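You operate a simulated robot arm through the tools that you are given. There is no shell and no other tool. Be economical: measure what you need, move in short steps, check, and stop when the job is done.

Carry out the task below with a simulated robot arm. There is one attempt and no reset: what you move stays moved.

TASK
Leave the lying cask to air: bung out, hole down, both chocks in.
Fine: wooden bung in the steel dish; push the chocks in last.

The check looks at the end state, three seconds after you hand in, the way a careful person would. Anything else that was tipped, shoved, dropped, spilled or broken makes it a failure.

THE ROBOT
A 7-joint arm with a two-finger parallel gripper, fixed in place. Base frame: the origin is at the foot of the arm, x ahead of it, y to its left, z up; the work surface is at about z = 0.8. Lengths are in m, angles in rad, forces in N, time in s.
With the tool pointing down near the work surface it reaches from about 0.24 to 0.68 m from the base axis. Its first joint turns from -1.152 to 1.152 rad. Payload 2.4 kg.
The TCP is the grasp point between the finger pads, 0.03 m short of the fingertips. In the tool frame z runs along the fingers and y along their closing line. Largest opening 0.094 m; finger width 0.028, thickness 0.01; the body of the gripper, 0.05 by 0.096 m, starts 0.055 m behind the TCP.
Orientation is told as [roll, pitch, yaw] about the base's x, y, z axes, in that order, counted from this pose: with the fingers straight down and closing along the base's y, the tool's x points along the base's -x, its y along +y and its z along -z.

THE INTERFACE
- The arm moves only by the tool send_rows. Its argument "increments" is text: rows parted by semicolons, each of 6 numbers parted by spaces: the shift along the tool's x, y, z in units of 20 mm (1.0 is 20 mm), then the turn, a rotation vector about the tool's x, y, z in units of 5 degrees (1.0 is 5 degrees). In form: dx dy dz ax ay az; .... A call has 1 to 20 rows; each row shifts and turns the commanded pose from where the row before left it, along the tool's axes as they then stand. "grip" is the opening, from 0 (shut) to 1 (fully open), set as the call begins (left out, the last holds). A call with a number of a shift or a turn outside -1 to 1 is refused whole. A row lasts 0.2 s, in which the tool goes at most 0.05 m and 0.15 rad; a call with a longer step from one row to the next is refused whole, and so is a gripper value outside its range. A pose out of reach is approached as far as the arm can. The call stops where the force on the tool passes 40 N (or 10 N more than at its start, if that is more) or the arm is blocked; 0.2 s more then pass. Each finger travels about 0.153 m/s and halts on what it meets, pressing with about 44 N; the grip force reading is that of the motor and also rises with nothing between the fingers. The clock runs only during rows and for 0.2 s after the last one: add rows that do not move to give the fingers time. The reply holds the time, the measured pose of the TCP, the force on the tool along the base axes, the opening and the grip force, in the units named above and with some noise.
- Cameras (640 x 400 px; columns grow to the right, rows downward): "scene" is fixed at [0.0411, 0.4898, 1.4298]; the picture's right is [-0.57, -0.82, 0.00], its down [-0.46, 0.32, -0.83] and it looks along [0.68, -0.47, -0.56] (base axes); focal length 294 px, centre (320, 200). "wrist" rides on the gripper at [0.076, 0.014, -0.102] in the tool frame; the picture's right is [-0.18, 0.98, 0.00], its down [-0.75, -0.14, -0.64] and it looks along [-0.63, -0.12, 0.77] (tool axes); focal length 243 px, centre (320, 200). There is no depth. A picture from a camera that has moved, and an enlarged one, comes with that camera's place and axes in the base frame and with its lens. The place of the scene camera against the robot may be out by one fixed shift of up to 0.025 m in any direction.
- snapshot(camera): a new picture of that camera. The clock stands still meanwhile.
- close_up(camera, box): a new picture of the part [left, top, right, bottom] of that camera's present view, enlarged. The clock stands still meanwhile.
- close_job(): hands the job in; it is judged then, once.

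Work in short steps. Places have to be worked out from the pictures, the camera data and where the tool is seen: move nearer, look again, correct. Check each grasp and each placing, and mend what went wrong. You have 120 turns and 84 pictures in all, those below and enlarged ones among them. Open the gripper and draw the arm clear of the work before you hand the job in, unless the task says otherwise; then end with one line.

The tools are called after "Emit:" as a command line: name --argument value ..., lists and objects as JSON in quotes. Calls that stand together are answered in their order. send_rows: Moves the arm, as the interface text tells. Its arguments: {"type":"object","properties":{"increments":{"type":"string"},"grip":{"type":"number"}},"required":["increments"]} The other tools are called the same way: snapshot (camera) takes a picture; close_up (camera, box) takes an enlarged picture of a part of a camera's view; close_job () hands the job in.

At the start:

```text
t: 0.0
ee_pos: [0.3074, 0.2623, 1.2662]
tcp_rot: [-0.003, -0.001, 0.002]
ft_force: [1.1, -0.5, 0.4]
opening: 0.094
grip_force: 0.1
```

scene: 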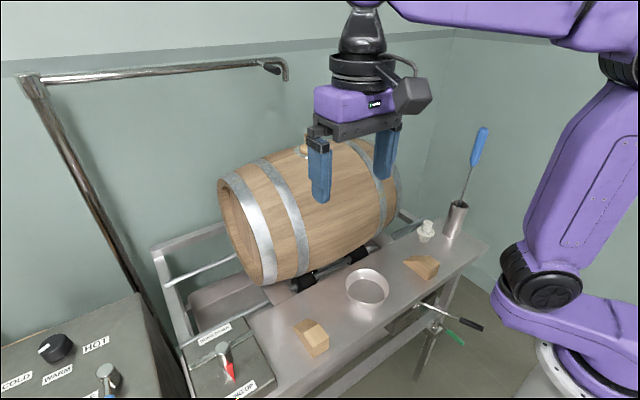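
wrist: 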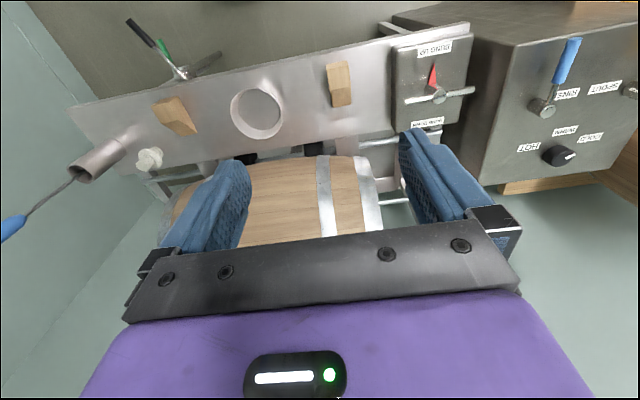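

I'll look closely at the cask, the shelf and the control panels before moving.

Emit:
close_up --camera "scene" --box '[140, 220, 340, 400]'

Emit:
close_up --camera "scene" --box '[210, 120, 500, 300]'

Emit:
close_up --camera "wrist" --box '[320, 0, 640, 200]'

Emit:
close_up --camera "wrist" --box '[60, 0, 380, 200]'

```text
2.22 times, centred on (240, 310) of scene
camera zoom: at [0.0411, 0.4898, 1.4298], right [-0.57, -0.82, 0.0], down [-0.46, 0.32, -0.83], along [0.68, -0.47, -0.56], focal length 654 px, centre (498, -44)
```

zoom: 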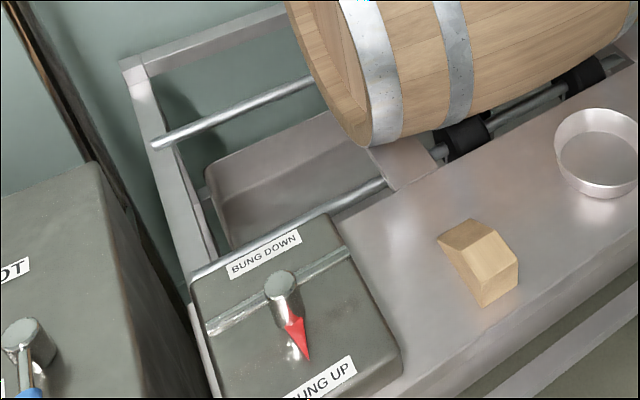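

```text
2.21 times, centred on (355, 210) of scene
camera zoom: at [0.0411, 0.4898, 1.4298], right [-0.57, -0.82, 0.0], down [-0.46, 0.32, -0.83], along [0.68, -0.47, -0.56], focal length 650 px, centre (243, 178)
```

zoom: 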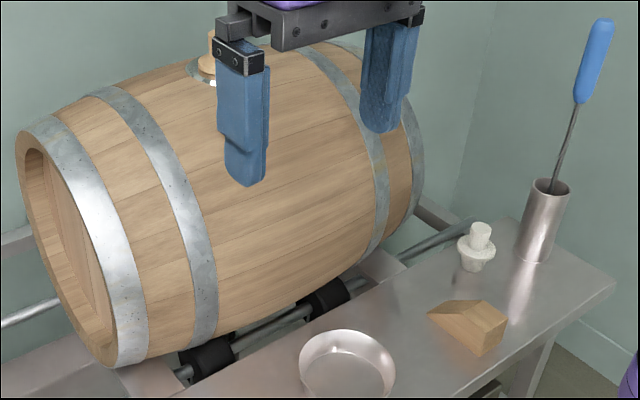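

```text
2.00 times, centred on (480, 100) of wrist
camera zoom: at [0.2323, 0.2751, 1.3667], right [0.18, 0.98, 0.0], down [0.75, -0.14, 0.64], along [0.63, -0.12, -0.77], focal length 485 px, centre (0, 400)
```

zoom: 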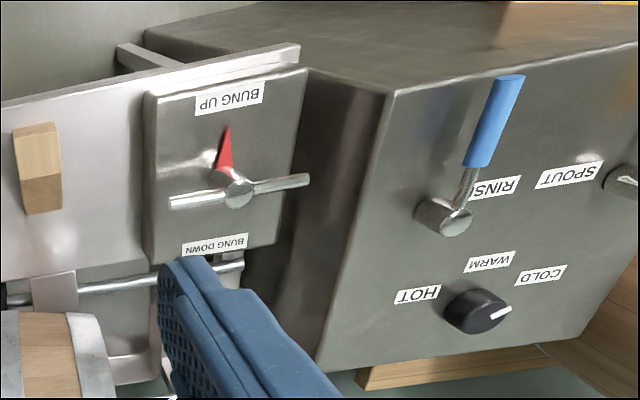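

```text
2.00 times, centred on (220, 100) of wrist
camera zoom: at [0.2323, 0.2751, 1.3667], right [0.18, 0.98, 0.0], down [0.75, -0.14, 0.64], along [0.63, -0.12, -0.77], focal length 485 px, centre (520, 400)
```

zoom: 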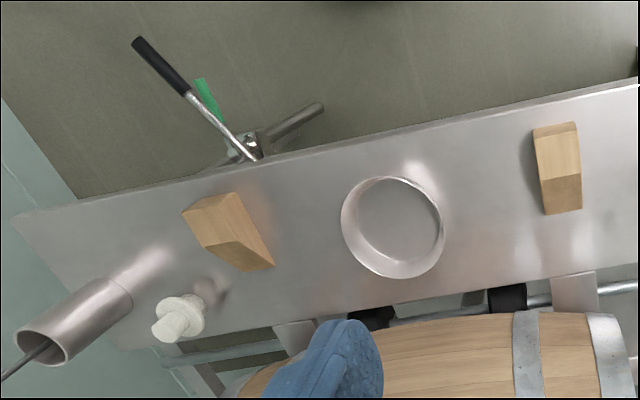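

Emit:
close_up --camera "scene" --box '[380, 280, 500, 360]'

Emit:
close_up --camera "wrist" --box '[110, 0, 270, 100]'

Emit:
close_up --camera "scene" --box '[240, 230, 400, 330]'

```text
5.00 times, centred on (440, 320) of scene
camera zoom: at [0.0411, 0.4898, 1.4298], right [-0.57, -0.82, 0.0], down [-0.46, 0.32, -0.83], along [0.68, -0.47, -0.56], focal length 1472 px, centre (-280, -400)
```

zoom: 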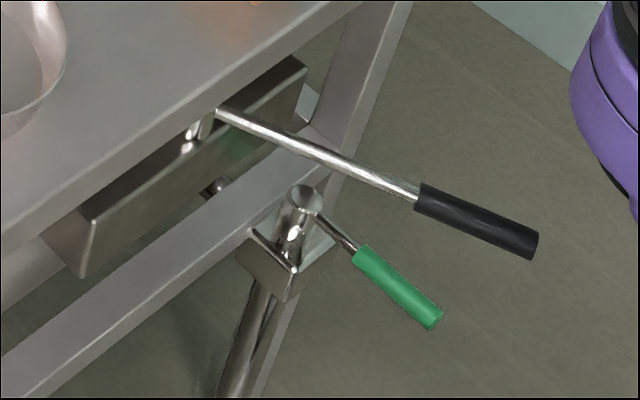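

```text
4.00 times, centred on (190, 50) of wrist
camera zoom: at [0.2323, 0.2751, 1.3667], right [0.18, 0.98, 0.0], down [0.75, -0.14, 0.64], along [0.63, -0.12, -0.77], focal length 970 px, centre (840, 800)
```

zoom: 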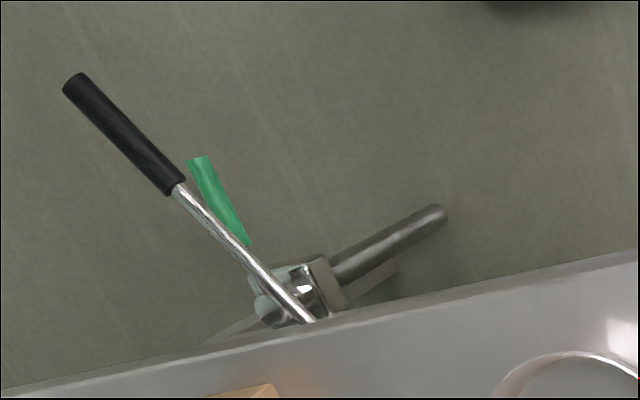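

```text
4.00 times, centred on (320, 280) of scene
camera zoom: at [0.0411, 0.4898, 1.4298], right [-0.57, -0.82, 0.0], down [-0.46, 0.32, -0.83], along [0.68, -0.47, -0.56], focal length 1177 px, centre (320, -120)
```

zoom: 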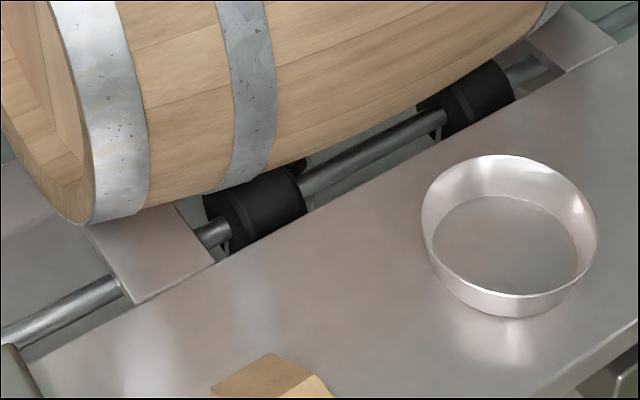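

The cask sits on rollers with a "bung up/down" selector, and the wooden bung is on top. I'll pitch the tool forward so the wrist camera can see the bung.

Emit:
send_rows --increments "0 0 0 0 -1 0;0 0 0 0 -1 0;0 0 0 0 -1 0;0 0 0 0 -1 0;0 0 0 0 -1 0;0 0 0 0 -1 0" --grip 1

Emit:
snapshot --camera "wrist"

Emit:
snapshot --camera "scene"

```text
t: 1.4
ee_pos: [0.3073, 0.2607, 1.2655]
tcp_rot: [0.002, -0.525, -0.001]
ft_force: [-0.4, -0.5, 0.3]
opening: 0.0942
grip_force: 0.1
```

```text
74 pictures are left
camera wrist: at [0.1913, 0.275, 1.3148], right [0.16, 0.98, 0.09], down [0.33, -0.14, 0.93], along [0.93, -0.12, -0.35], focal length 243 px, centre (320, 200)
```

wrist: 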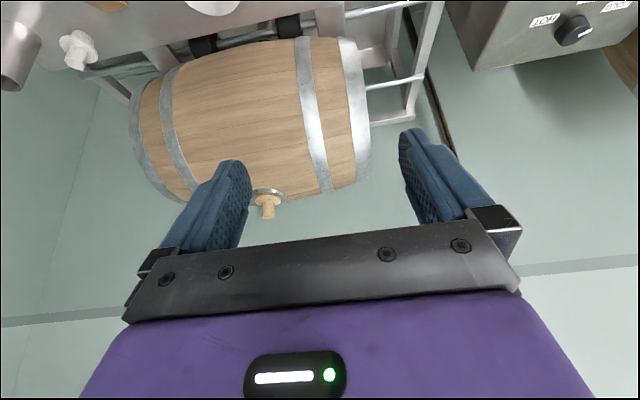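

```text
73 pictures are left
```

scene: 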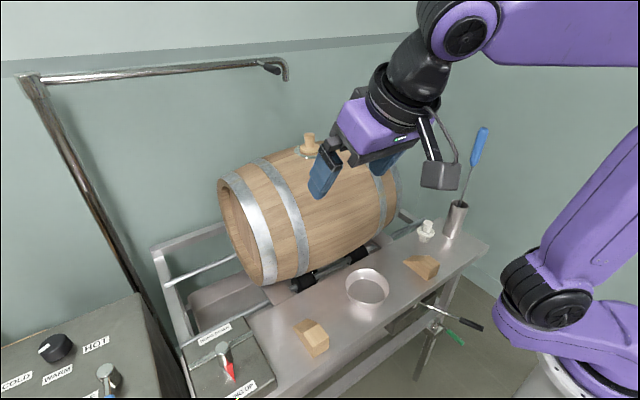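

Emit:
close_up --camera "wrist" --box '[220, 170, 316, 230]'

Emit:
close_up --camera "scene" --box '[270, 120, 350, 170]'

```text
6.67 times, centred on (268, 200) of wrist
camera zoom: at [0.1913, 0.275, 1.3148], right [0.16, 0.98, 0.09], down [0.33, -0.14, 0.93], along [0.93, -0.12, -0.35], focal length 1618 px, centre (667, 200)
```

zoom: 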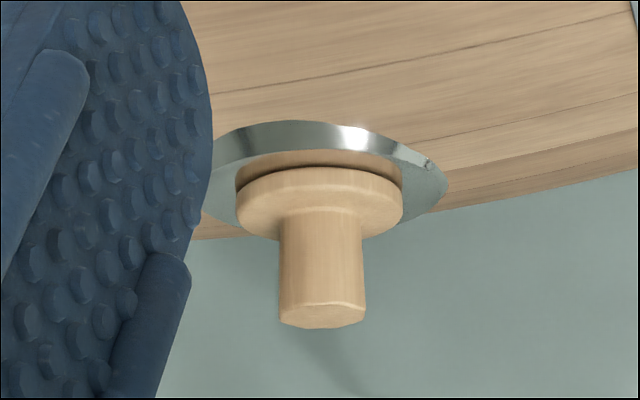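

```text
8.00 times, centred on (310, 145) of scene
camera zoom: at [0.0411, 0.4898, 1.4298], right [-0.57, -0.82, 0.0], down [-0.46, 0.32, -0.83], along [0.68, -0.47, -0.56], focal length 2355 px, centre (400, 640)
```

zoom: 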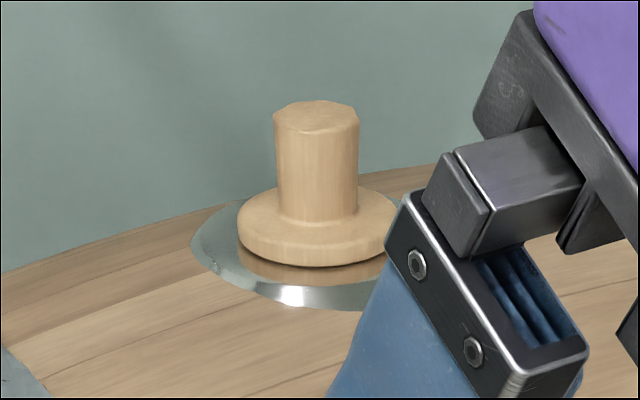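

The bung looks to be near (0.64, 0.11, 1.13). I'll shift to y≈0.11 and nearer for a second wrist view.

Emit:
send_rows --increments "-.86 -.94 .135 0 0 0;-.86 -.94 .135 0 0 0;-.86 -.94 .135 0 0 0;-.86 -.94 .135 0 0 0;-.86 -.94 .135 0 0 0;-.86 -.94 .135 0 0 0;-.86 -.94 .135 0 0 0;-.86 -.94 .135 0 0 0"

Emit:
snapshot --camera "wrist"

```text
t: 3.2
ee_pos: [0.4381, 0.1103, 1.3148]
tcp_rot: [0.0, -0.523, 0.001]
ft_force: [0.1, -0.3, 1.0]
opening: 0.094
grip_force: 0.1
```

```text
70 pictures are left
camera wrist: at [0.3215, 0.124, 1.3653], right [0.16, 0.98, 0.09], down [0.33, -0.14, 0.93], along [0.93, -0.12, -0.35], focal length 243 px, centre (320, 200)
```

wrist: 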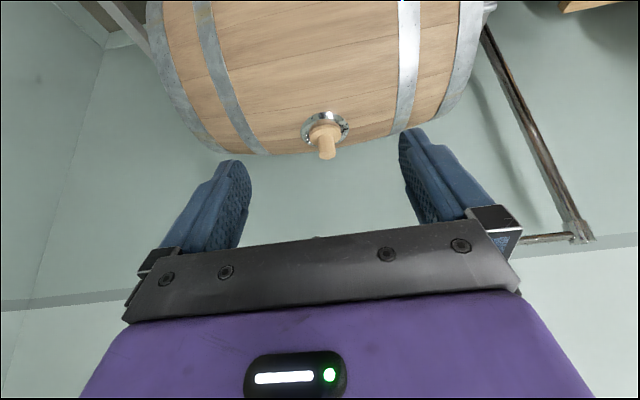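

Triangulated stem middle ≈ (0.668, 0.10, 1.143). I'll move above it and turn the tool upright.

Emit:
send_rows --increments "-.82 -.06 .58 0 0 0;-.82 -.06 .58 0 0 0;-.82 -.06 .58 0 0 0;-.82 -.06 .58 0 0 0;-.82 -.06 .58 0 0 0;-.82 -.06 .58 0 0 0;-.82 -.06 .58 0 0 0;-.82 -.06 .58 0 0 0;0 0 0 0 1 0;0 0 0 0 1 0;0 0 0 0 1 0;0 0 0 0 1 0;0 0 0 0 1 0;0 0 0 0 1 0"

Emit:
snapshot --camera "wrist"

Emit:
snapshot --camera "scene"

```text
t: 6.2
ee_pos: [0.5697, 0.1075, 1.279]
tcp_rot: [0.001, -0.087, 0.002]
ft_force: [0.0, 0.1, 0.0]
opening: 0.0942
grip_force: 0.0
out of reach, approached as far as the arm can: row 12, 13, 14
```

```text
69 pictures are left
camera wrist: at [0.4848, 0.1209, 1.3737], right [0.18, 0.98, 0.02], down [0.7, -0.14, 0.7], along [0.7, -0.12, -0.71], focal length 243 px, centre (320, 200)
```

wrist: 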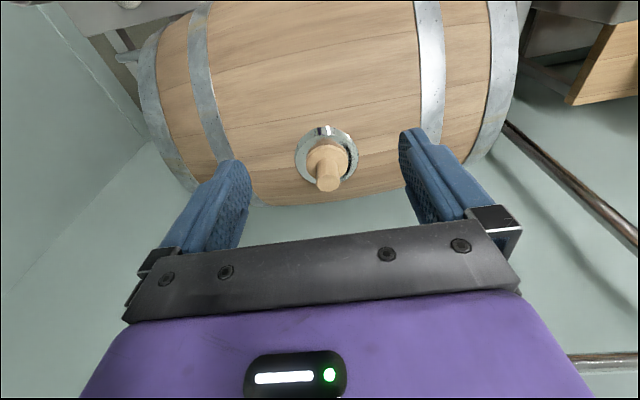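

```text
68 pictures are left
```

scene: 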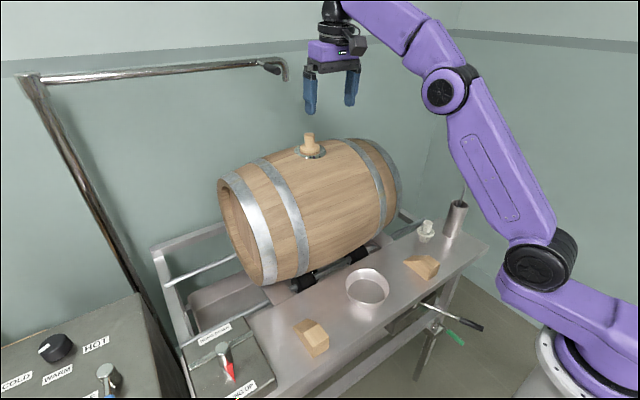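

Consistent: stem at about (0.67, 0.098). Upright is out of reach there, so I'll approach tilted about 25–30°.

Emit:
send_rows --increments "0 0 0 0 -1 0;0 0 0 0 -1 0;0 0 0 0 -1 0;0 0 0 0 -1 0;0 0 0 0 -1 0"

```text
t: 7.4
ee_pos: [0.5691, 0.1069, 1.2794]
tcp_rot: [0.0, -0.525, 0.001]
ft_force: [0.0, -0.4, 0.0]
opening: 0.094
grip_force: 0.2
```

Now a pre-approach along the tool axis, aligning y to the stem.

Emit:
send_rows --increments "-.3 -.13 .75 0 0 0;-.3 -.13 .75 0 0 0;-.3 -.13 .75 0 0 0;0 0 1 0 0 0;0 0 1 0 0 0"

Emit:
snapshot --camera "wrist"

Emit:
close_up --camera "scene" --box '[230, 80, 390, 180]'

```text
t: 8.6
ee_pos: [0.6278, 0.0993, 1.2145]
tcp_rot: [-0.001, -0.524, -0.001]
ft_force: [-0.8, -0.3, -0.1]
opening: 0.0938
grip_force: 0.1
```

```text
67 pictures are left
camera wrist: at [0.5112, 0.1125, 1.2639], right [0.16, 0.98, 0.09], down [0.33, -0.14, 0.93], along [0.93, -0.12, -0.35], focal length 243 px, centre (320, 200)
```

wrist: 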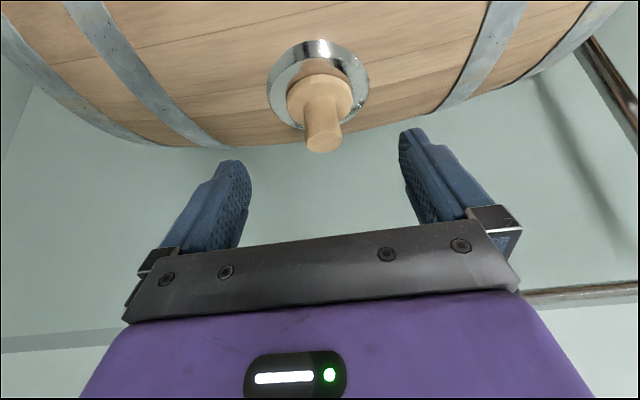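

```text
4.00 times, centred on (310, 130) of scene
camera zoom: at [0.0411, 0.4898, 1.4298], right [-0.57, -0.82, 0.0], down [-0.46, 0.32, -0.83], along [0.68, -0.47, -0.56], focal length 1177 px, centre (360, 480)
```

zoom: 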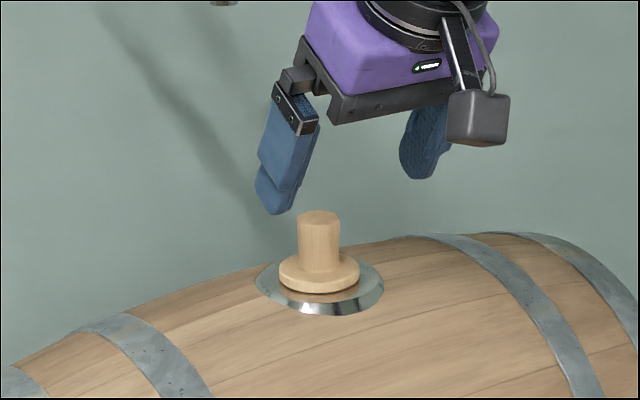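

Stem at (0.661, 0.0995), z 1.123–1.165. I'll move down onto it.

Emit:
send_rows --increments ".08 0 .74 0 0 0;.08 0 .74 0 0 0;.08 0 .74 0 0 0;.08 0 .74 0 0 0"

Emit:
close_up --camera "scene" --box '[262, 100, 358, 160]'

Emit:
close_up --camera "wrist" --box '[160, 50, 480, 250]'

```text
t: 9.6
ee_pos: [0.652, 0.0998, 1.1589]
tcp_rot: [0.001, -0.522, 0.001]
ft_force: [1.6, -0.9, 0.0]
opening: 0.0943
grip_force: 0.1
```

```text
6.67 times, centred on (310, 130) of scene
camera zoom: at [0.0411, 0.4898, 1.4298], right [-0.57, -0.82, 0.0], down [-0.46, 0.32, -0.83], along [0.68, -0.47, -0.56], focal length 1962 px, centre (387, 667)
```

zoom: 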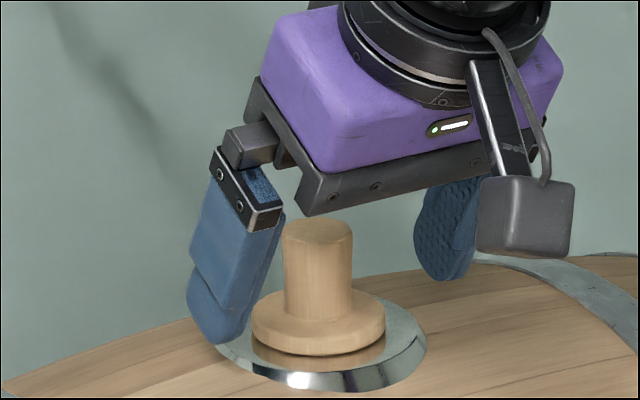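

```text
2.00 times, centred on (320, 150) of wrist
camera zoom: at [0.5351, 0.1129, 1.2091], right [0.16, 0.98, 0.09], down [0.33, -0.14, 0.93], along [0.93, -0.12, -0.35], focal length 485 px, centre (320, 300)
```

zoom: 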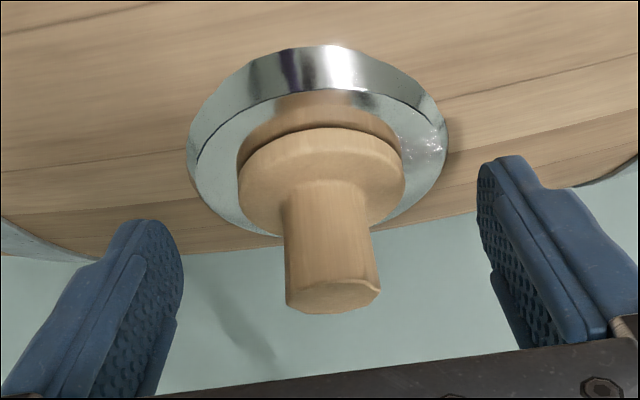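

Aligned well. Closing the gripper.

Emit:
send_rows --increments "0 0 0 0 0 0;0 0 0 0 0 0;0 0 0 0 0 0" --grip 0

Emit:
close_up --camera "wrist" --box '[160, 50, 480, 250]'

```text
t: 10.4
ee_pos: [0.6513, 0.0999, 1.1603]
tcp_rot: [0.002, -0.524, -0.001]
ft_force: [0.5, -0.3, -0.4]
opening: 0.0263
grip_force: 43.8
```

```text
2.00 times, centred on (320, 150) of wrist
camera zoom: at [0.5351, 0.1131, 1.2093], right [0.16, 0.98, 0.09], down [0.33, -0.14, 0.93], along [0.93, -0.12, -0.35], focal length 485 px, centre (320, 300)
```

zoom: 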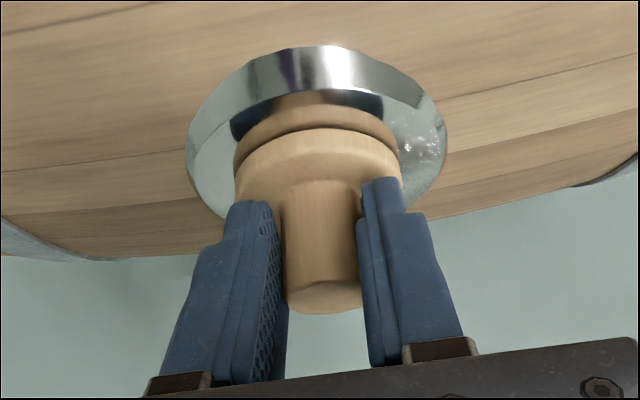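

Gripped (0.026 m). Pulling straight up in small steps.

Emit:
send_rows --increments "-.12 0 -.21 0 0 0;-.12 0 -.21 0 0 0;-.12 0 -.21 0 0 0;-.12 0 -.21 0 0 0;-.12 0 -.21 0 0 0;-.12 0 -.21 0 0 0"

Emit:
close_up --camera "scene" --box '[262, 80, 390, 160]'

```text
t: 11.8
ee_pos: [0.6511, 0.0988, 1.1895]
tcp_rot: [0.001, -0.523, -0.002]
ft_force: [-0.6, 0.9, -0.9]
opening: 0.0263
grip_force: 43.5
```

```text
5.00 times, centred on (326, 120) of scene
camera zoom: at [0.0411, 0.4898, 1.4298], right [-0.57, -0.82, 0.0], down [-0.46, 0.32, -0.83], along [0.68, -0.47, -0.56], focal length 1472 px, centre (290, 600)
```

zoom: 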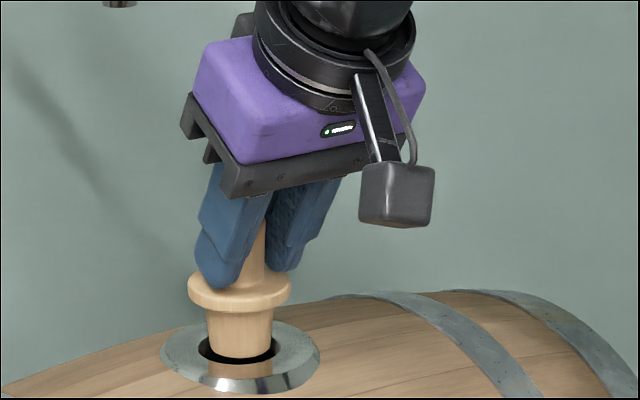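

The bung is free. Lifting clear, then retreating over the shelf at the same tilt.

Emit:
send_rows --increments "-.44 0 -.76 0 0 0;-.44 0 -.76 0 0 0;-.44 0 -.76 0 0 0;-.44 0 -.76 0 0 0;.9 0 -.52 0 0 0;.9 0 -.52 0 0 0;.9 0 -.52 0 0 0;.9 0 -.52 0 0 0;.9 0 -.52 0 0 0;.9 0 -.52 0 0 0;.9 0 -.52 0 0 0;.9 0 -.52 0 0 0;.9 0 -.52 0 0 0;.9 0 -.52 0 0 0;.9 0 -.52 0 0 0;.9 0 -.52 0 0 0;.9 0 -.52 0 0 0"

Emit:
snapshot --camera "wrist"

Emit:
snapshot --camera "scene"

```text
t: 15.4
ee_pos: [0.38, 0.0989, 1.2586]
tcp_rot: [-0.001, -0.523, 0.003]
ft_force: [-0.7, -0.4, -0.3]
opening: 0.0265
grip_force: 43.4
```

```text
61 pictures are left
camera wrist: at [0.2635, 0.1125, 1.3087], right [0.16, 0.98, 0.09], down [0.33, -0.14, 0.93], along [0.93, -0.12, -0.35], focal length 243 px, centre (320, 200)
```

wrist: 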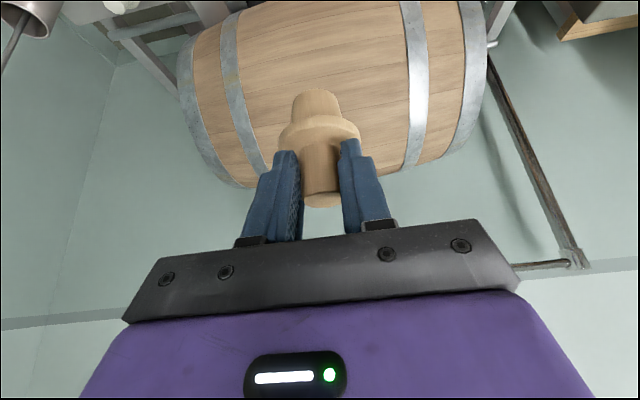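

```text
60 pictures are left
```

scene: 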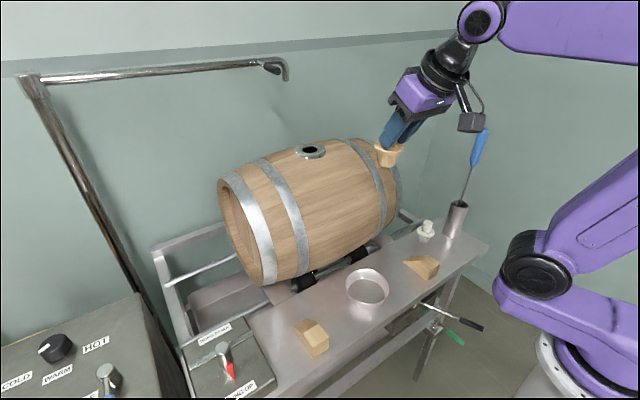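

Bung hangs 9 mm ahead of the TCP, dish is at ≈(0.395, 0.102). Descending to just above the dish.

Emit:
send_rows --increments ".527 .01 .96 0 0 0;.527 .01 .96 0 0 0;.527 .01 .96 0 0 0;.527 .01 .96 0 0 0;.527 .01 .96 0 0 0;.527 .01 .96 0 0 0;.527 .01 .96 0 0 0;.527 .01 .96 0 0 0;.527 .01 .96 0 0 0;.527 .01 .96 0 0 0;.527 .01 .96 0 0 0;.527 .01 .96 0 0 0;.527 .01 .96 0 0 0;.527 .01 .96 0 0 0"

Emit:
snapshot --camera "wrist"

Emit:
close_up --camera "scene" --box '[280, 200, 440, 300]'

```text
t: 18.4
ee_pos: [0.3882, 0.1014, 0.9544]
tcp_rot: [0.001, -0.524, 0.003]
ft_force: [0.2, -0.3, -0.1]
opening: 0.026
grip_force: 44.1
```

```text
59 pictures are left
camera wrist: at [0.2713, 0.1147, 1.0031], right [0.16, 0.98, 0.09], down [0.33, -0.14, 0.93], along [0.93, -0.12, -0.35], focal length 243 px, centre (320, 200)
```

wrist: 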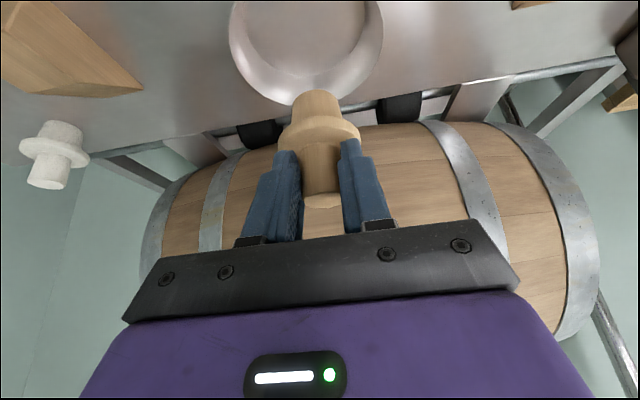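

```text
4.00 times, centred on (360, 250) of scene
camera zoom: at [0.0411, 0.4898, 1.4298], right [-0.57, -0.82, 0.0], down [-0.46, 0.32, -0.83], along [0.68, -0.47, -0.56], focal length 1177 px, centre (160, 0)
```

zoom: 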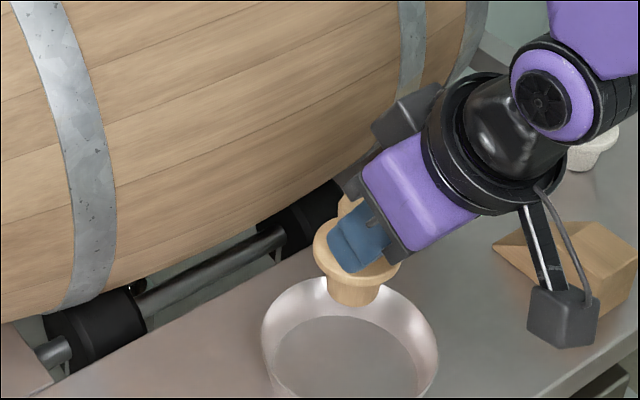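

Bung is over the dish centre. Lowering.

Emit:
send_rows --increments ".375 0 .65 0 0 0;.375 0 .65 0 0 0;.375 0 .65 0 0 0;.25 0 .433 0 0 0"

Emit:
close_up --camera "scene" --box '[300, 230, 428, 310]'

```text
t: 19.4
ee_pos: [0.3888, 0.1021, 0.8998]
tcp_rot: [-0.001, -0.525, 0.0]
ft_force: [0.0, -0.1, -0.3]
opening: 0.0263
grip_force: 43.7
```

```text
5.00 times, centred on (364, 270) of scene
camera zoom: at [0.0411, 0.4898, 1.4298], right [-0.57, -0.82, 0.0], down [-0.46, 0.32, -0.83], along [0.68, -0.47, -0.56], focal length 1472 px, centre (100, -150)
```

zoom: 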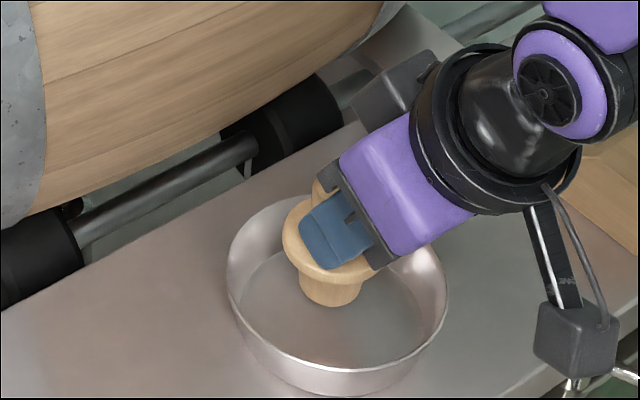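

Centred. Creeping down until contact.

Emit:
send_rows --increments ".1 0 .173 0 0 0;.1 0 .173 0 0 0;.1 0 .173 0 0 0"

Emit:
close_up --camera "scene" --box '[300, 230, 428, 310]'

```text
t: 20.2
ee_pos: [0.3897, 0.1027, 0.8868]
tcp_rot: [-0.001, -0.523, 0.0]
ft_force: [-0.1, 0.1, -0.3]
opening: 0.0261
grip_force: 44.2
```

```text
5.00 times, centred on (364, 270) of scene
camera zoom: at [0.0411, 0.4898, 1.4298], right [-0.57, -0.82, 0.0], down [-0.46, 0.32, -0.83], along [0.68, -0.47, -0.56], focal length 1472 px, centre (100, -150)
```

zoom: 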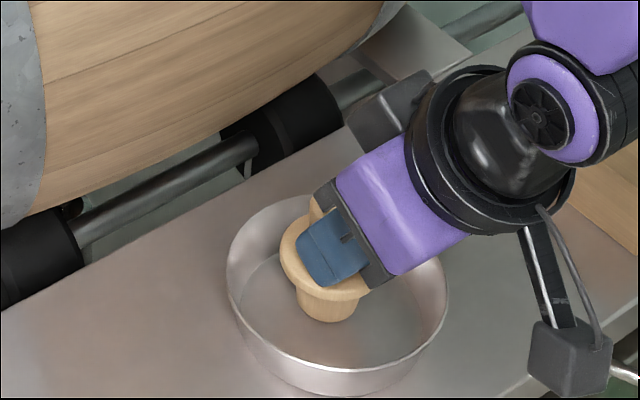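

Emit:
send_rows --increments ".05 0 .087 0 0 0;.05 0 .087 0 0 0;.05 0 .087 0 0 0;.05 0 .087 0 0 0"

```text
t: 21.2
ee_pos: [0.3884, 0.1023, 0.8764]
tcp_rot: [0.0, -0.522, 0.001]
ft_force: [0.5, 0.5, -0.7]
opening: 0.0264
grip_force: 44.0
```

No contact yet; continuing to creep down.

Emit:
send_rows --increments ".05 0 .087 0 0 0;.05 0 .087 0 0 0;.05 0 .087 0 0 0"

Emit:
close_up --camera "scene" --box '[300, 230, 428, 310]'

```text
t: 22.0
ee_pos: [0.3885, 0.1023, 0.8741]
tcp_rot: [0.0, -0.528, -0.001]
ft_force: [-5.9, -0.3, 16.3]
opening: 0.0261
grip_force: 43.9
stopped in row 3: the force on the tool passed its limit (the readings are from after the stop); the commanded pose is now the measured one
```

```text
5.00 times, centred on (364, 270) of scene
camera zoom: at [0.0407, 0.4897, 1.4298], right [-0.57, -0.82, 0.0], down [-0.46, 0.32, -0.83], along [0.68, -0.47, -0.56], focal length 1472 px, centre (100, -150)
```

zoom: 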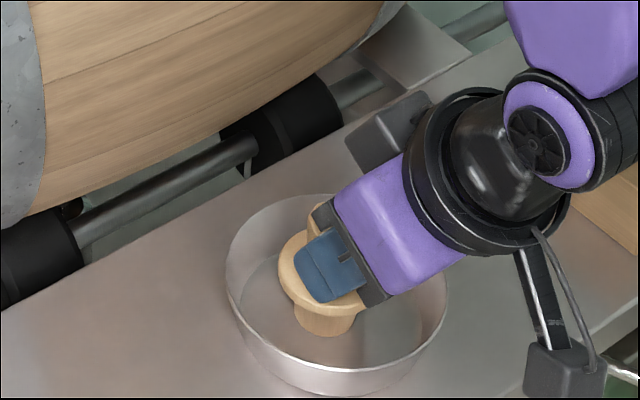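

Contact: the bung stands on the dish floor. I'll open only part way (to avoid the rim) and withdraw along the tool axis.

Emit:
send_rows --increments "0 0 0 0 0 0;0 0 0 0 0 0;0 0 0 0 0 0" --grip 0.5

Emit:
send_rows --increments "0 0 -.5 0 0 0;0 0 -.5 0 0 0;0 0 -.8 0 0 0;0 0 -1 0 0 0;0 0 -1 0 0 0;0 0 -1 0 0 0;0 0 -1 0 0 0"

Emit:
snapshot --camera "wrist"

Emit:
snapshot --camera "scene"

```text
t: 22.8
ee_pos: [0.3866, 0.1012, 0.8743]
tcp_rot: [-0.001, -0.529, 0.001]
ft_force: [-0.6, -0.5, 1.7]
opening: 0.0475
grip_force: 0.4
```

```text
t: 24.4
ee_pos: [0.3698, 0.0983, 0.9756]
tcp_rot: [0.002, -0.526, -0.001]
ft_force: [0.7, -0.5, 0.9]
opening: 0.0471
grip_force: 0.1
out of reach, approached as far as the arm can: row 4, 5, 6, 7
```

```text
54 pictures are left
camera wrist: at [0.2521, 0.1124, 1.024], right [0.16, 0.98, 0.09], down [0.33, -0.14, 0.93], along [0.93, -0.12, -0.34], focal length 243 px, centre (320, 200)
```

wrist: 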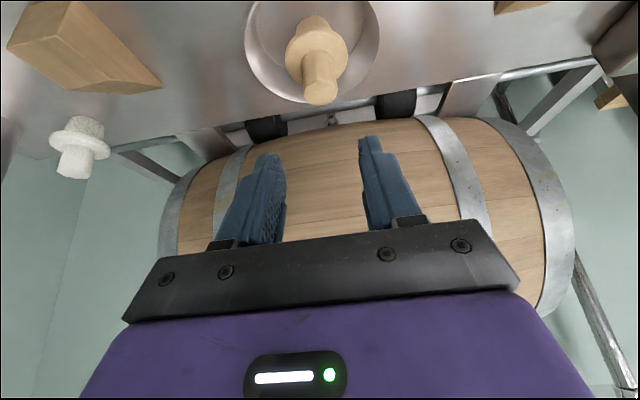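

```text
53 pictures are left
```

scene: 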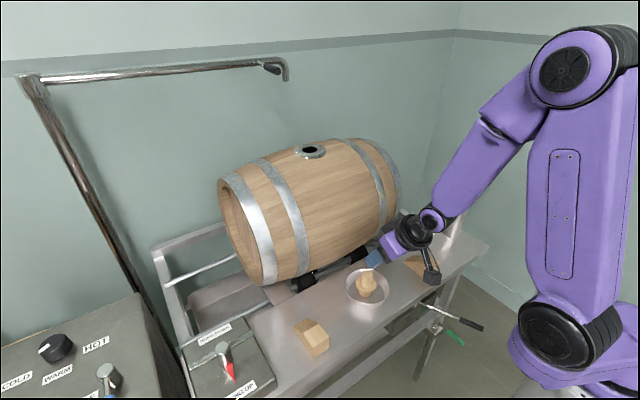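

The bung stands in the dish. Next the selector, near (0.43, 0.475). I'll lift, go upright and move left to inspect it.

Emit:
send_rows --increments "-.47 0 -.81 0 0 0;-.47 0 -.81 0 0 0;-.47 0 -.81 0 0 0;-.47 0 -.81 0 0 0;-.47 0 -.81 0 0 0;-.47 0 -.81 0 0 0;-.47 0 -.81 0 0 0;-.47 0 -.81 0 0 0;0 0 0 0 1 0;0 0 0 0 1 0;0 0 0 0 1 0;0 0 0 0 1 0;0 0 0 0 1 0;0 0 0 0 1 0"

Emit:
send_rows --increments "0 1 0 0 0 0;0 1 0 0 0 0;0 1 0 0 0 0;0 1 0 0 0 0;0 1 0 0 0 0;0 1 0 0 0 0;0 1 0 0 0 0;0 1 0 0 0 0;0 1 0 0 0 0;0 1 0 0 0 0;0 1 0 0 0 0;0 1 0 0 0 0;0 1 0 0 0 0;0 1 0 0 0 0;0 1 0 0 0 0"

Emit:
snapshot --camera "wrist"

Emit:
snapshot --camera "scene"

```text
t: 27.4
ee_pos: [0.3692, 0.0977, 1.1249]
tcp_rot: [0.0, -0.004, 0.001]
ft_force: [0.9, 0.7, 0.1]
opening: 0.0466
grip_force: 0.0
out of reach, approached as far as the arm can: row 3, 4, 5
```

```text
t: 30.6
ee_pos: [0.3682, 0.3981, 1.123]
tcp_rot: [0.0, -0.006, 0.002]
ft_force: [0.2, 0.1, 1.1]
opening: 0.0469
grip_force: 0.0
```

```text
52 pictures are left
camera wrist: at [0.2925, 0.4124, 1.2252], right [0.18, 0.98, 0.0], down [0.75, -0.14, 0.65], along [0.64, -0.12, -0.76], focal length 243 px, centre (320, 200)
```

wrist: 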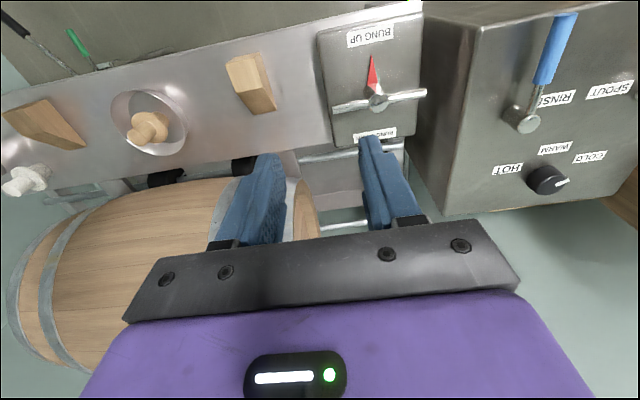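

```text
51 pictures are left
```

scene: 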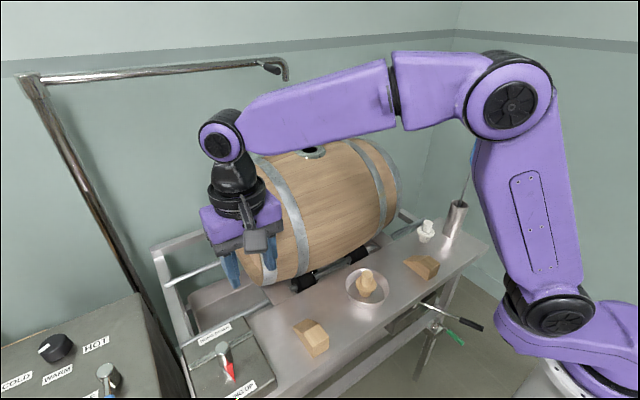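

Emit:
close_up --camera "wrist" --box '[300, 10, 460, 110]'

Emit:
close_up --camera "scene" --box '[170, 310, 298, 390]'

Emit:
close_up --camera "wrist" --box '[190, 20, 350, 120]'

```text
4.00 times, centred on (380, 60) of wrist
camera zoom: at [0.2925, 0.4124, 1.2252], right [0.18, 0.98, 0.0], down [0.75, -0.14, 0.65], along [0.64, -0.12, -0.76], focal length 970 px, centre (80, 760)
```

zoom: 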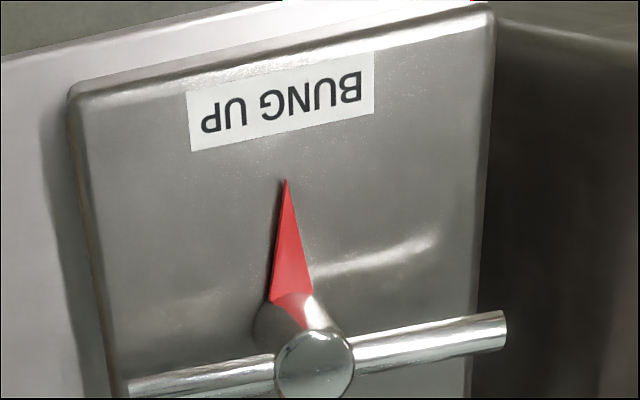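

```text
5.00 times, centred on (234, 350) of scene
camera zoom: at [0.0411, 0.4898, 1.4298], right [-0.57, -0.82, 0.0], down [-0.46, 0.32, -0.83], along [0.68, -0.47, -0.56], focal length 1472 px, centre (750, -550)
```

zoom: 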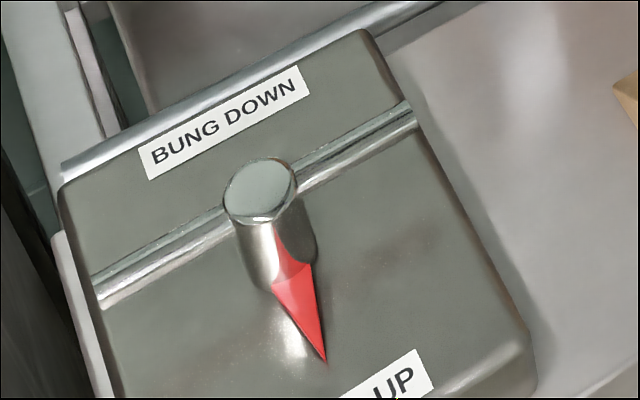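

```text
4.00 times, centred on (270, 70) of wrist
camera zoom: at [0.2925, 0.4124, 1.2252], right [0.18, 0.98, 0.0], down [0.75, -0.14, 0.65], along [0.64, -0.12, -0.76], focal length 970 px, centre (520, 720)
```

zoom: 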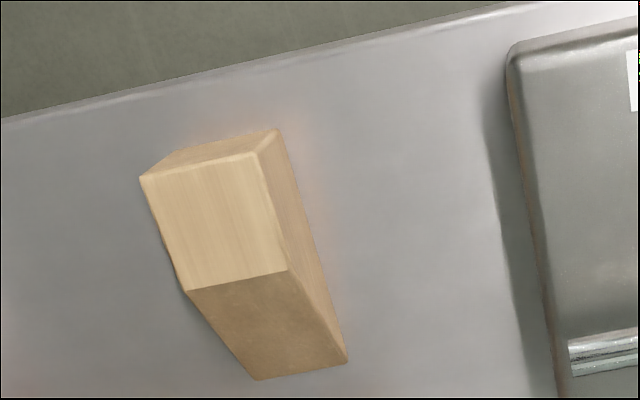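

Hub ≈ (0.417, 0.469), top z≈0.885; the bar runs along y ±0.064. I'll push its near arm (−y side) round with closed fingers; first descend beside it.

Emit:
send_rows --increments "-.12 .145 .9 0 0 0;-.12 .145 .9 0 0 0;-.12 .145 .9 0 0 0;-.12 .145 .9 0 0 0;-.12 .145 .9 0 0 0;-.12 .145 .9 0 0 0;-.12 .145 .9 0 0 0;-.12 .145 .9 0 0 0;-.12 .145 .9 0 0 0" --grip 0

Emit:
snapshot --camera "wrist"

Emit:
close_up --camera "scene" --box '[160, 290, 320, 390]'

```text
t: 32.6
ee_pos: [0.3896, 0.4246, 0.962]
tcp_rot: [0.001, -0.004, 0.001]
ft_force: [-0.1, -0.4, -0.7]
opening: 0.0
grip_force: 33.1
```

```text
47 pictures are left
camera wrist: at [0.3148, 0.4377, 1.0633], right [0.18, 0.98, 0.0], down [0.75, -0.14, 0.65], along [0.64, -0.12, -0.76], focal length 243 px, centre (320, 200)
```

wrist: 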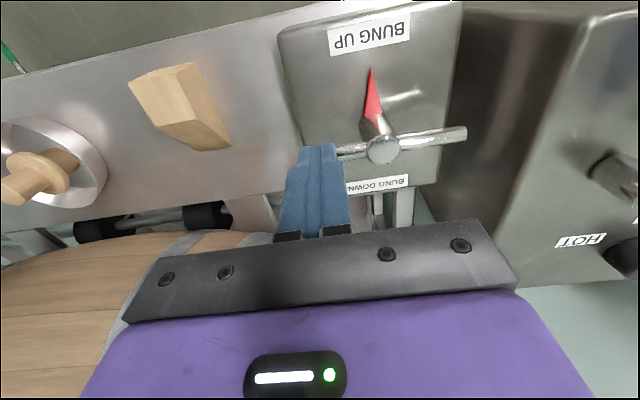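

```text
4.00 times, centred on (240, 340) of scene
camera zoom: at [0.0411, 0.4898, 1.4298], right [-0.57, -0.82, 0.0], down [-0.46, 0.32, -0.83], along [0.68, -0.47, -0.56], focal length 1177 px, centre (640, -360)
```

zoom: 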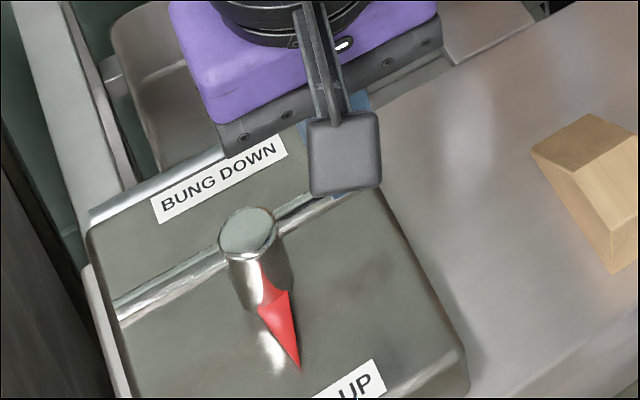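

Hub confirmed at (0.420, 0.470, top 0.885). Descending beside the bar to z≈0.888.

Emit:
send_rows --increments "0 0 .9 0 0 0;0 0 .9 0 0 0;0 0 .9 0 0 0;0 0 .5 0 0 0;0 0 .5 0 0 0"

Emit:
snapshot --camera "wrist"

```text
t: 33.8
ee_pos: [0.3919, 0.4249, 0.8871]
tcp_rot: [0.0, -0.006, 0.001]
ft_force: [0.4, -0.3, -0.8]
opening: 0.0
grip_force: 32.4
```

```text
45 pictures are left
camera wrist: at [0.3152, 0.4381, 0.9891], right [0.18, 0.98, 0.0], down [0.75, -0.14, 0.65], along [0.63, -0.12, -0.76], focal length 243 px, centre (320, 200)
```

wrist: 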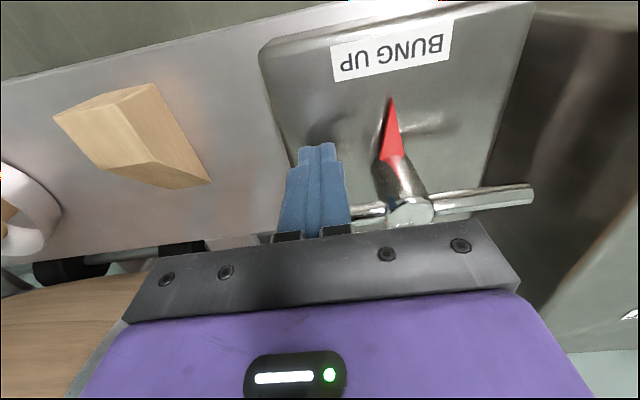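

Pushing the arm gently toward +x to feel the knob.

Emit:
send_rows --increments "-.4 -.05 0 0 0 0;-.3 -.08 0 0 0 0;-.3 -.08 0 0 0 0"

Emit:
snapshot --camera "scene"

```text
t: 34.5
ee_pos: [0.3963, 0.4257, 0.8865]
tcp_rot: [-0.008, 0.006, 0.012]
ft_force: [-1.2, 0.1, 0.2]
opening: 0.0001
grip_force: 33.3
stopped in row 3: the force on the tool passed its limit (the readings are from after the stop); the commanded pose is now the measured one
```

```text
44 pictures are left
```

scene: 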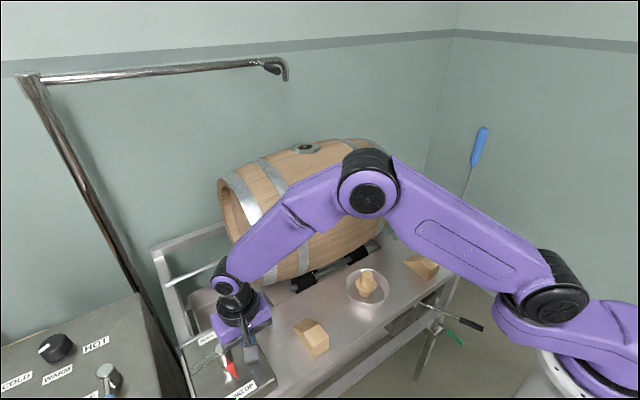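

Emit:
close_up --camera "scene" --box '[200, 110, 440, 260]'

Emit:
close_up --camera "wrist" --box '[240, 50, 560, 250]'

```text
2.67 times, centred on (320, 185) of scene
camera zoom: at [0.0411, 0.4898, 1.4298], right [-0.57, -0.82, 0.0], down [-0.46, 0.32, -0.83], along [0.68, -0.47, -0.56], focal length 785 px, centre (320, 240)
```

zoom: 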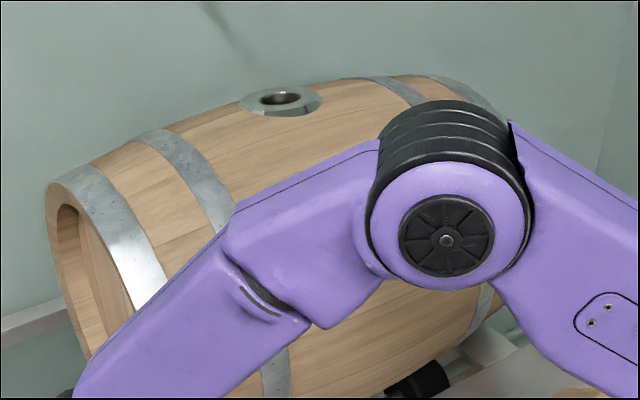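

```text
2.00 times, centred on (400, 150) of wrist
camera zoom: at [0.3223, 0.4379, 0.9892], right [0.17, 0.98, -0.01], down [0.76, -0.13, 0.64], along [0.63, -0.12, -0.77], focal length 485 px, centre (160, 300)
```

zoom: 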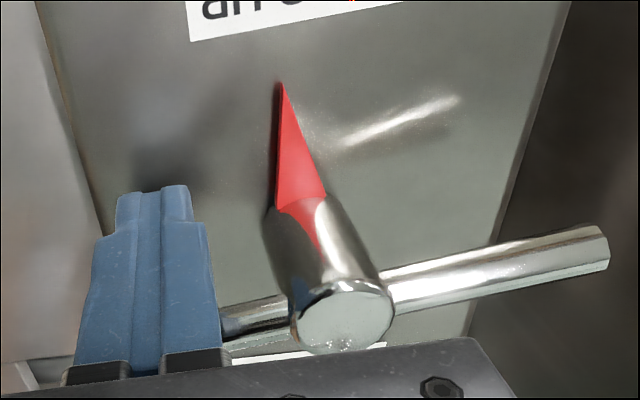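

The knob and cask both turned about 5°, so it's geared directly; the push was just too brisk. I'll push slower, 2 mm per row.

Emit:
send_rows --increments "-.1 -.02 0 0 0 0;-.1 -.02 0 0 0 0;-.1 -.02 0 0 0 0;-.1 -.02 0 0 0 0;-.1 -.02 0 0 0 0;-.1 -.02 0 0 0 0"

```text
t: 35.9
ee_pos: [0.4114, 0.421, 0.8881]
tcp_rot: [-0.007, 0.004, 0.008]
ft_force: [0.1, -0.4, 1.0]
opening: 0.0001
grip_force: 32.6
```

Emit:
close_up --camera "wrist" --box '[240, 50, 560, 250]'

Emit:
close_up --camera "scene" --box '[200, 110, 440, 260]'

```text
2.00 times, centred on (400, 150) of wrist
camera zoom: at [0.3358, 0.4351, 0.9891], right [0.18, 0.98, -0.01], down [0.76, -0.13, 0.64], along [0.63, -0.12, -0.77], focal length 485 px, centre (160, 300)
```

zoom: 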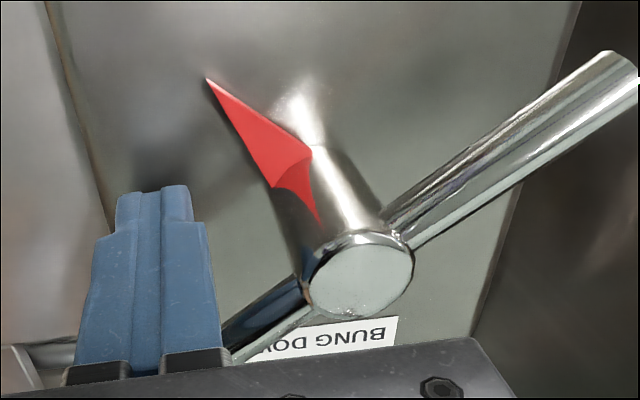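

```text
2.67 times, centred on (320, 185) of scene
camera zoom: at [0.0411, 0.4898, 1.4298], right [-0.57, -0.82, 0.0], down [-0.46, 0.32, -0.83], along [0.68, -0.47, -0.56], focal length 785 px, centre (320, 240)
```

zoom: 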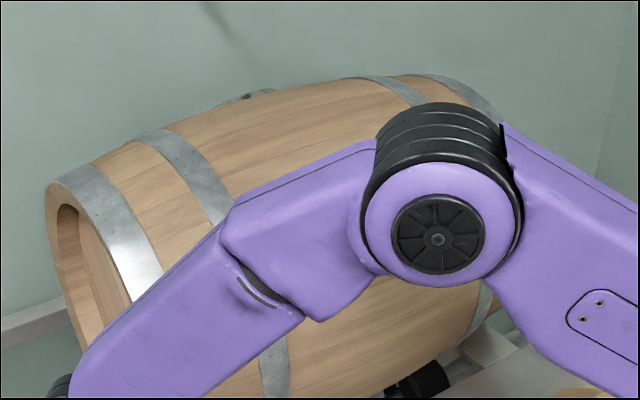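

Works well: knob and cask turn together. Continuing along the arc.

Emit:
send_rows --increments "-.137 -.016 0 0 0 0;-.137 -.016 0 0 0 0;-.137 -.016 0 0 0 0;-.137 -.016 0 0 0 0;-.142 .052 0 0 0 0;-.142 .052 0 0 0 0;-.142 .052 0 0 0 0;-.142 .052 0 0 0 0;-.142 .052 0 0 0 0;-.142 .052 0 0 0 0;-.142 .052 0 0 0 0;-.142 .052 0 0 0 0;-.142 .052 0 0 0 0"

Emit:
snapshot --camera "wrist"

Emit:
snapshot --camera "scene"

```text
t: 38.6
ee_pos: [0.4452, 0.431, 0.8863]
tcp_rot: [-0.007, 0.003, 0.012]
ft_force: [-1.1, 0.4, 0.6]
opening: 0.0
grip_force: 32.7
```

```text
39 pictures are left
camera wrist: at [0.3706, 0.4438, 0.9891], right [0.17, 0.98, -0.01], down [0.76, -0.13, 0.64], along [0.63, -0.12, -0.77], focal length 243 px, centre (320, 200)
```

wrist: 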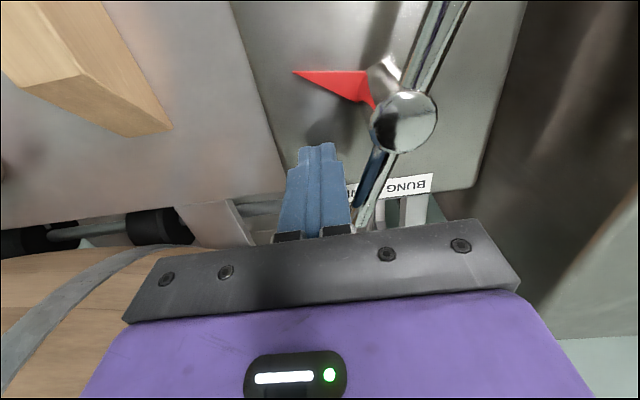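

```text
38 pictures are left
```

scene: 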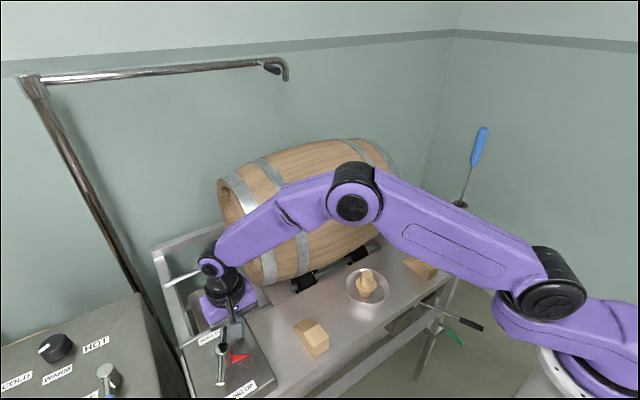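

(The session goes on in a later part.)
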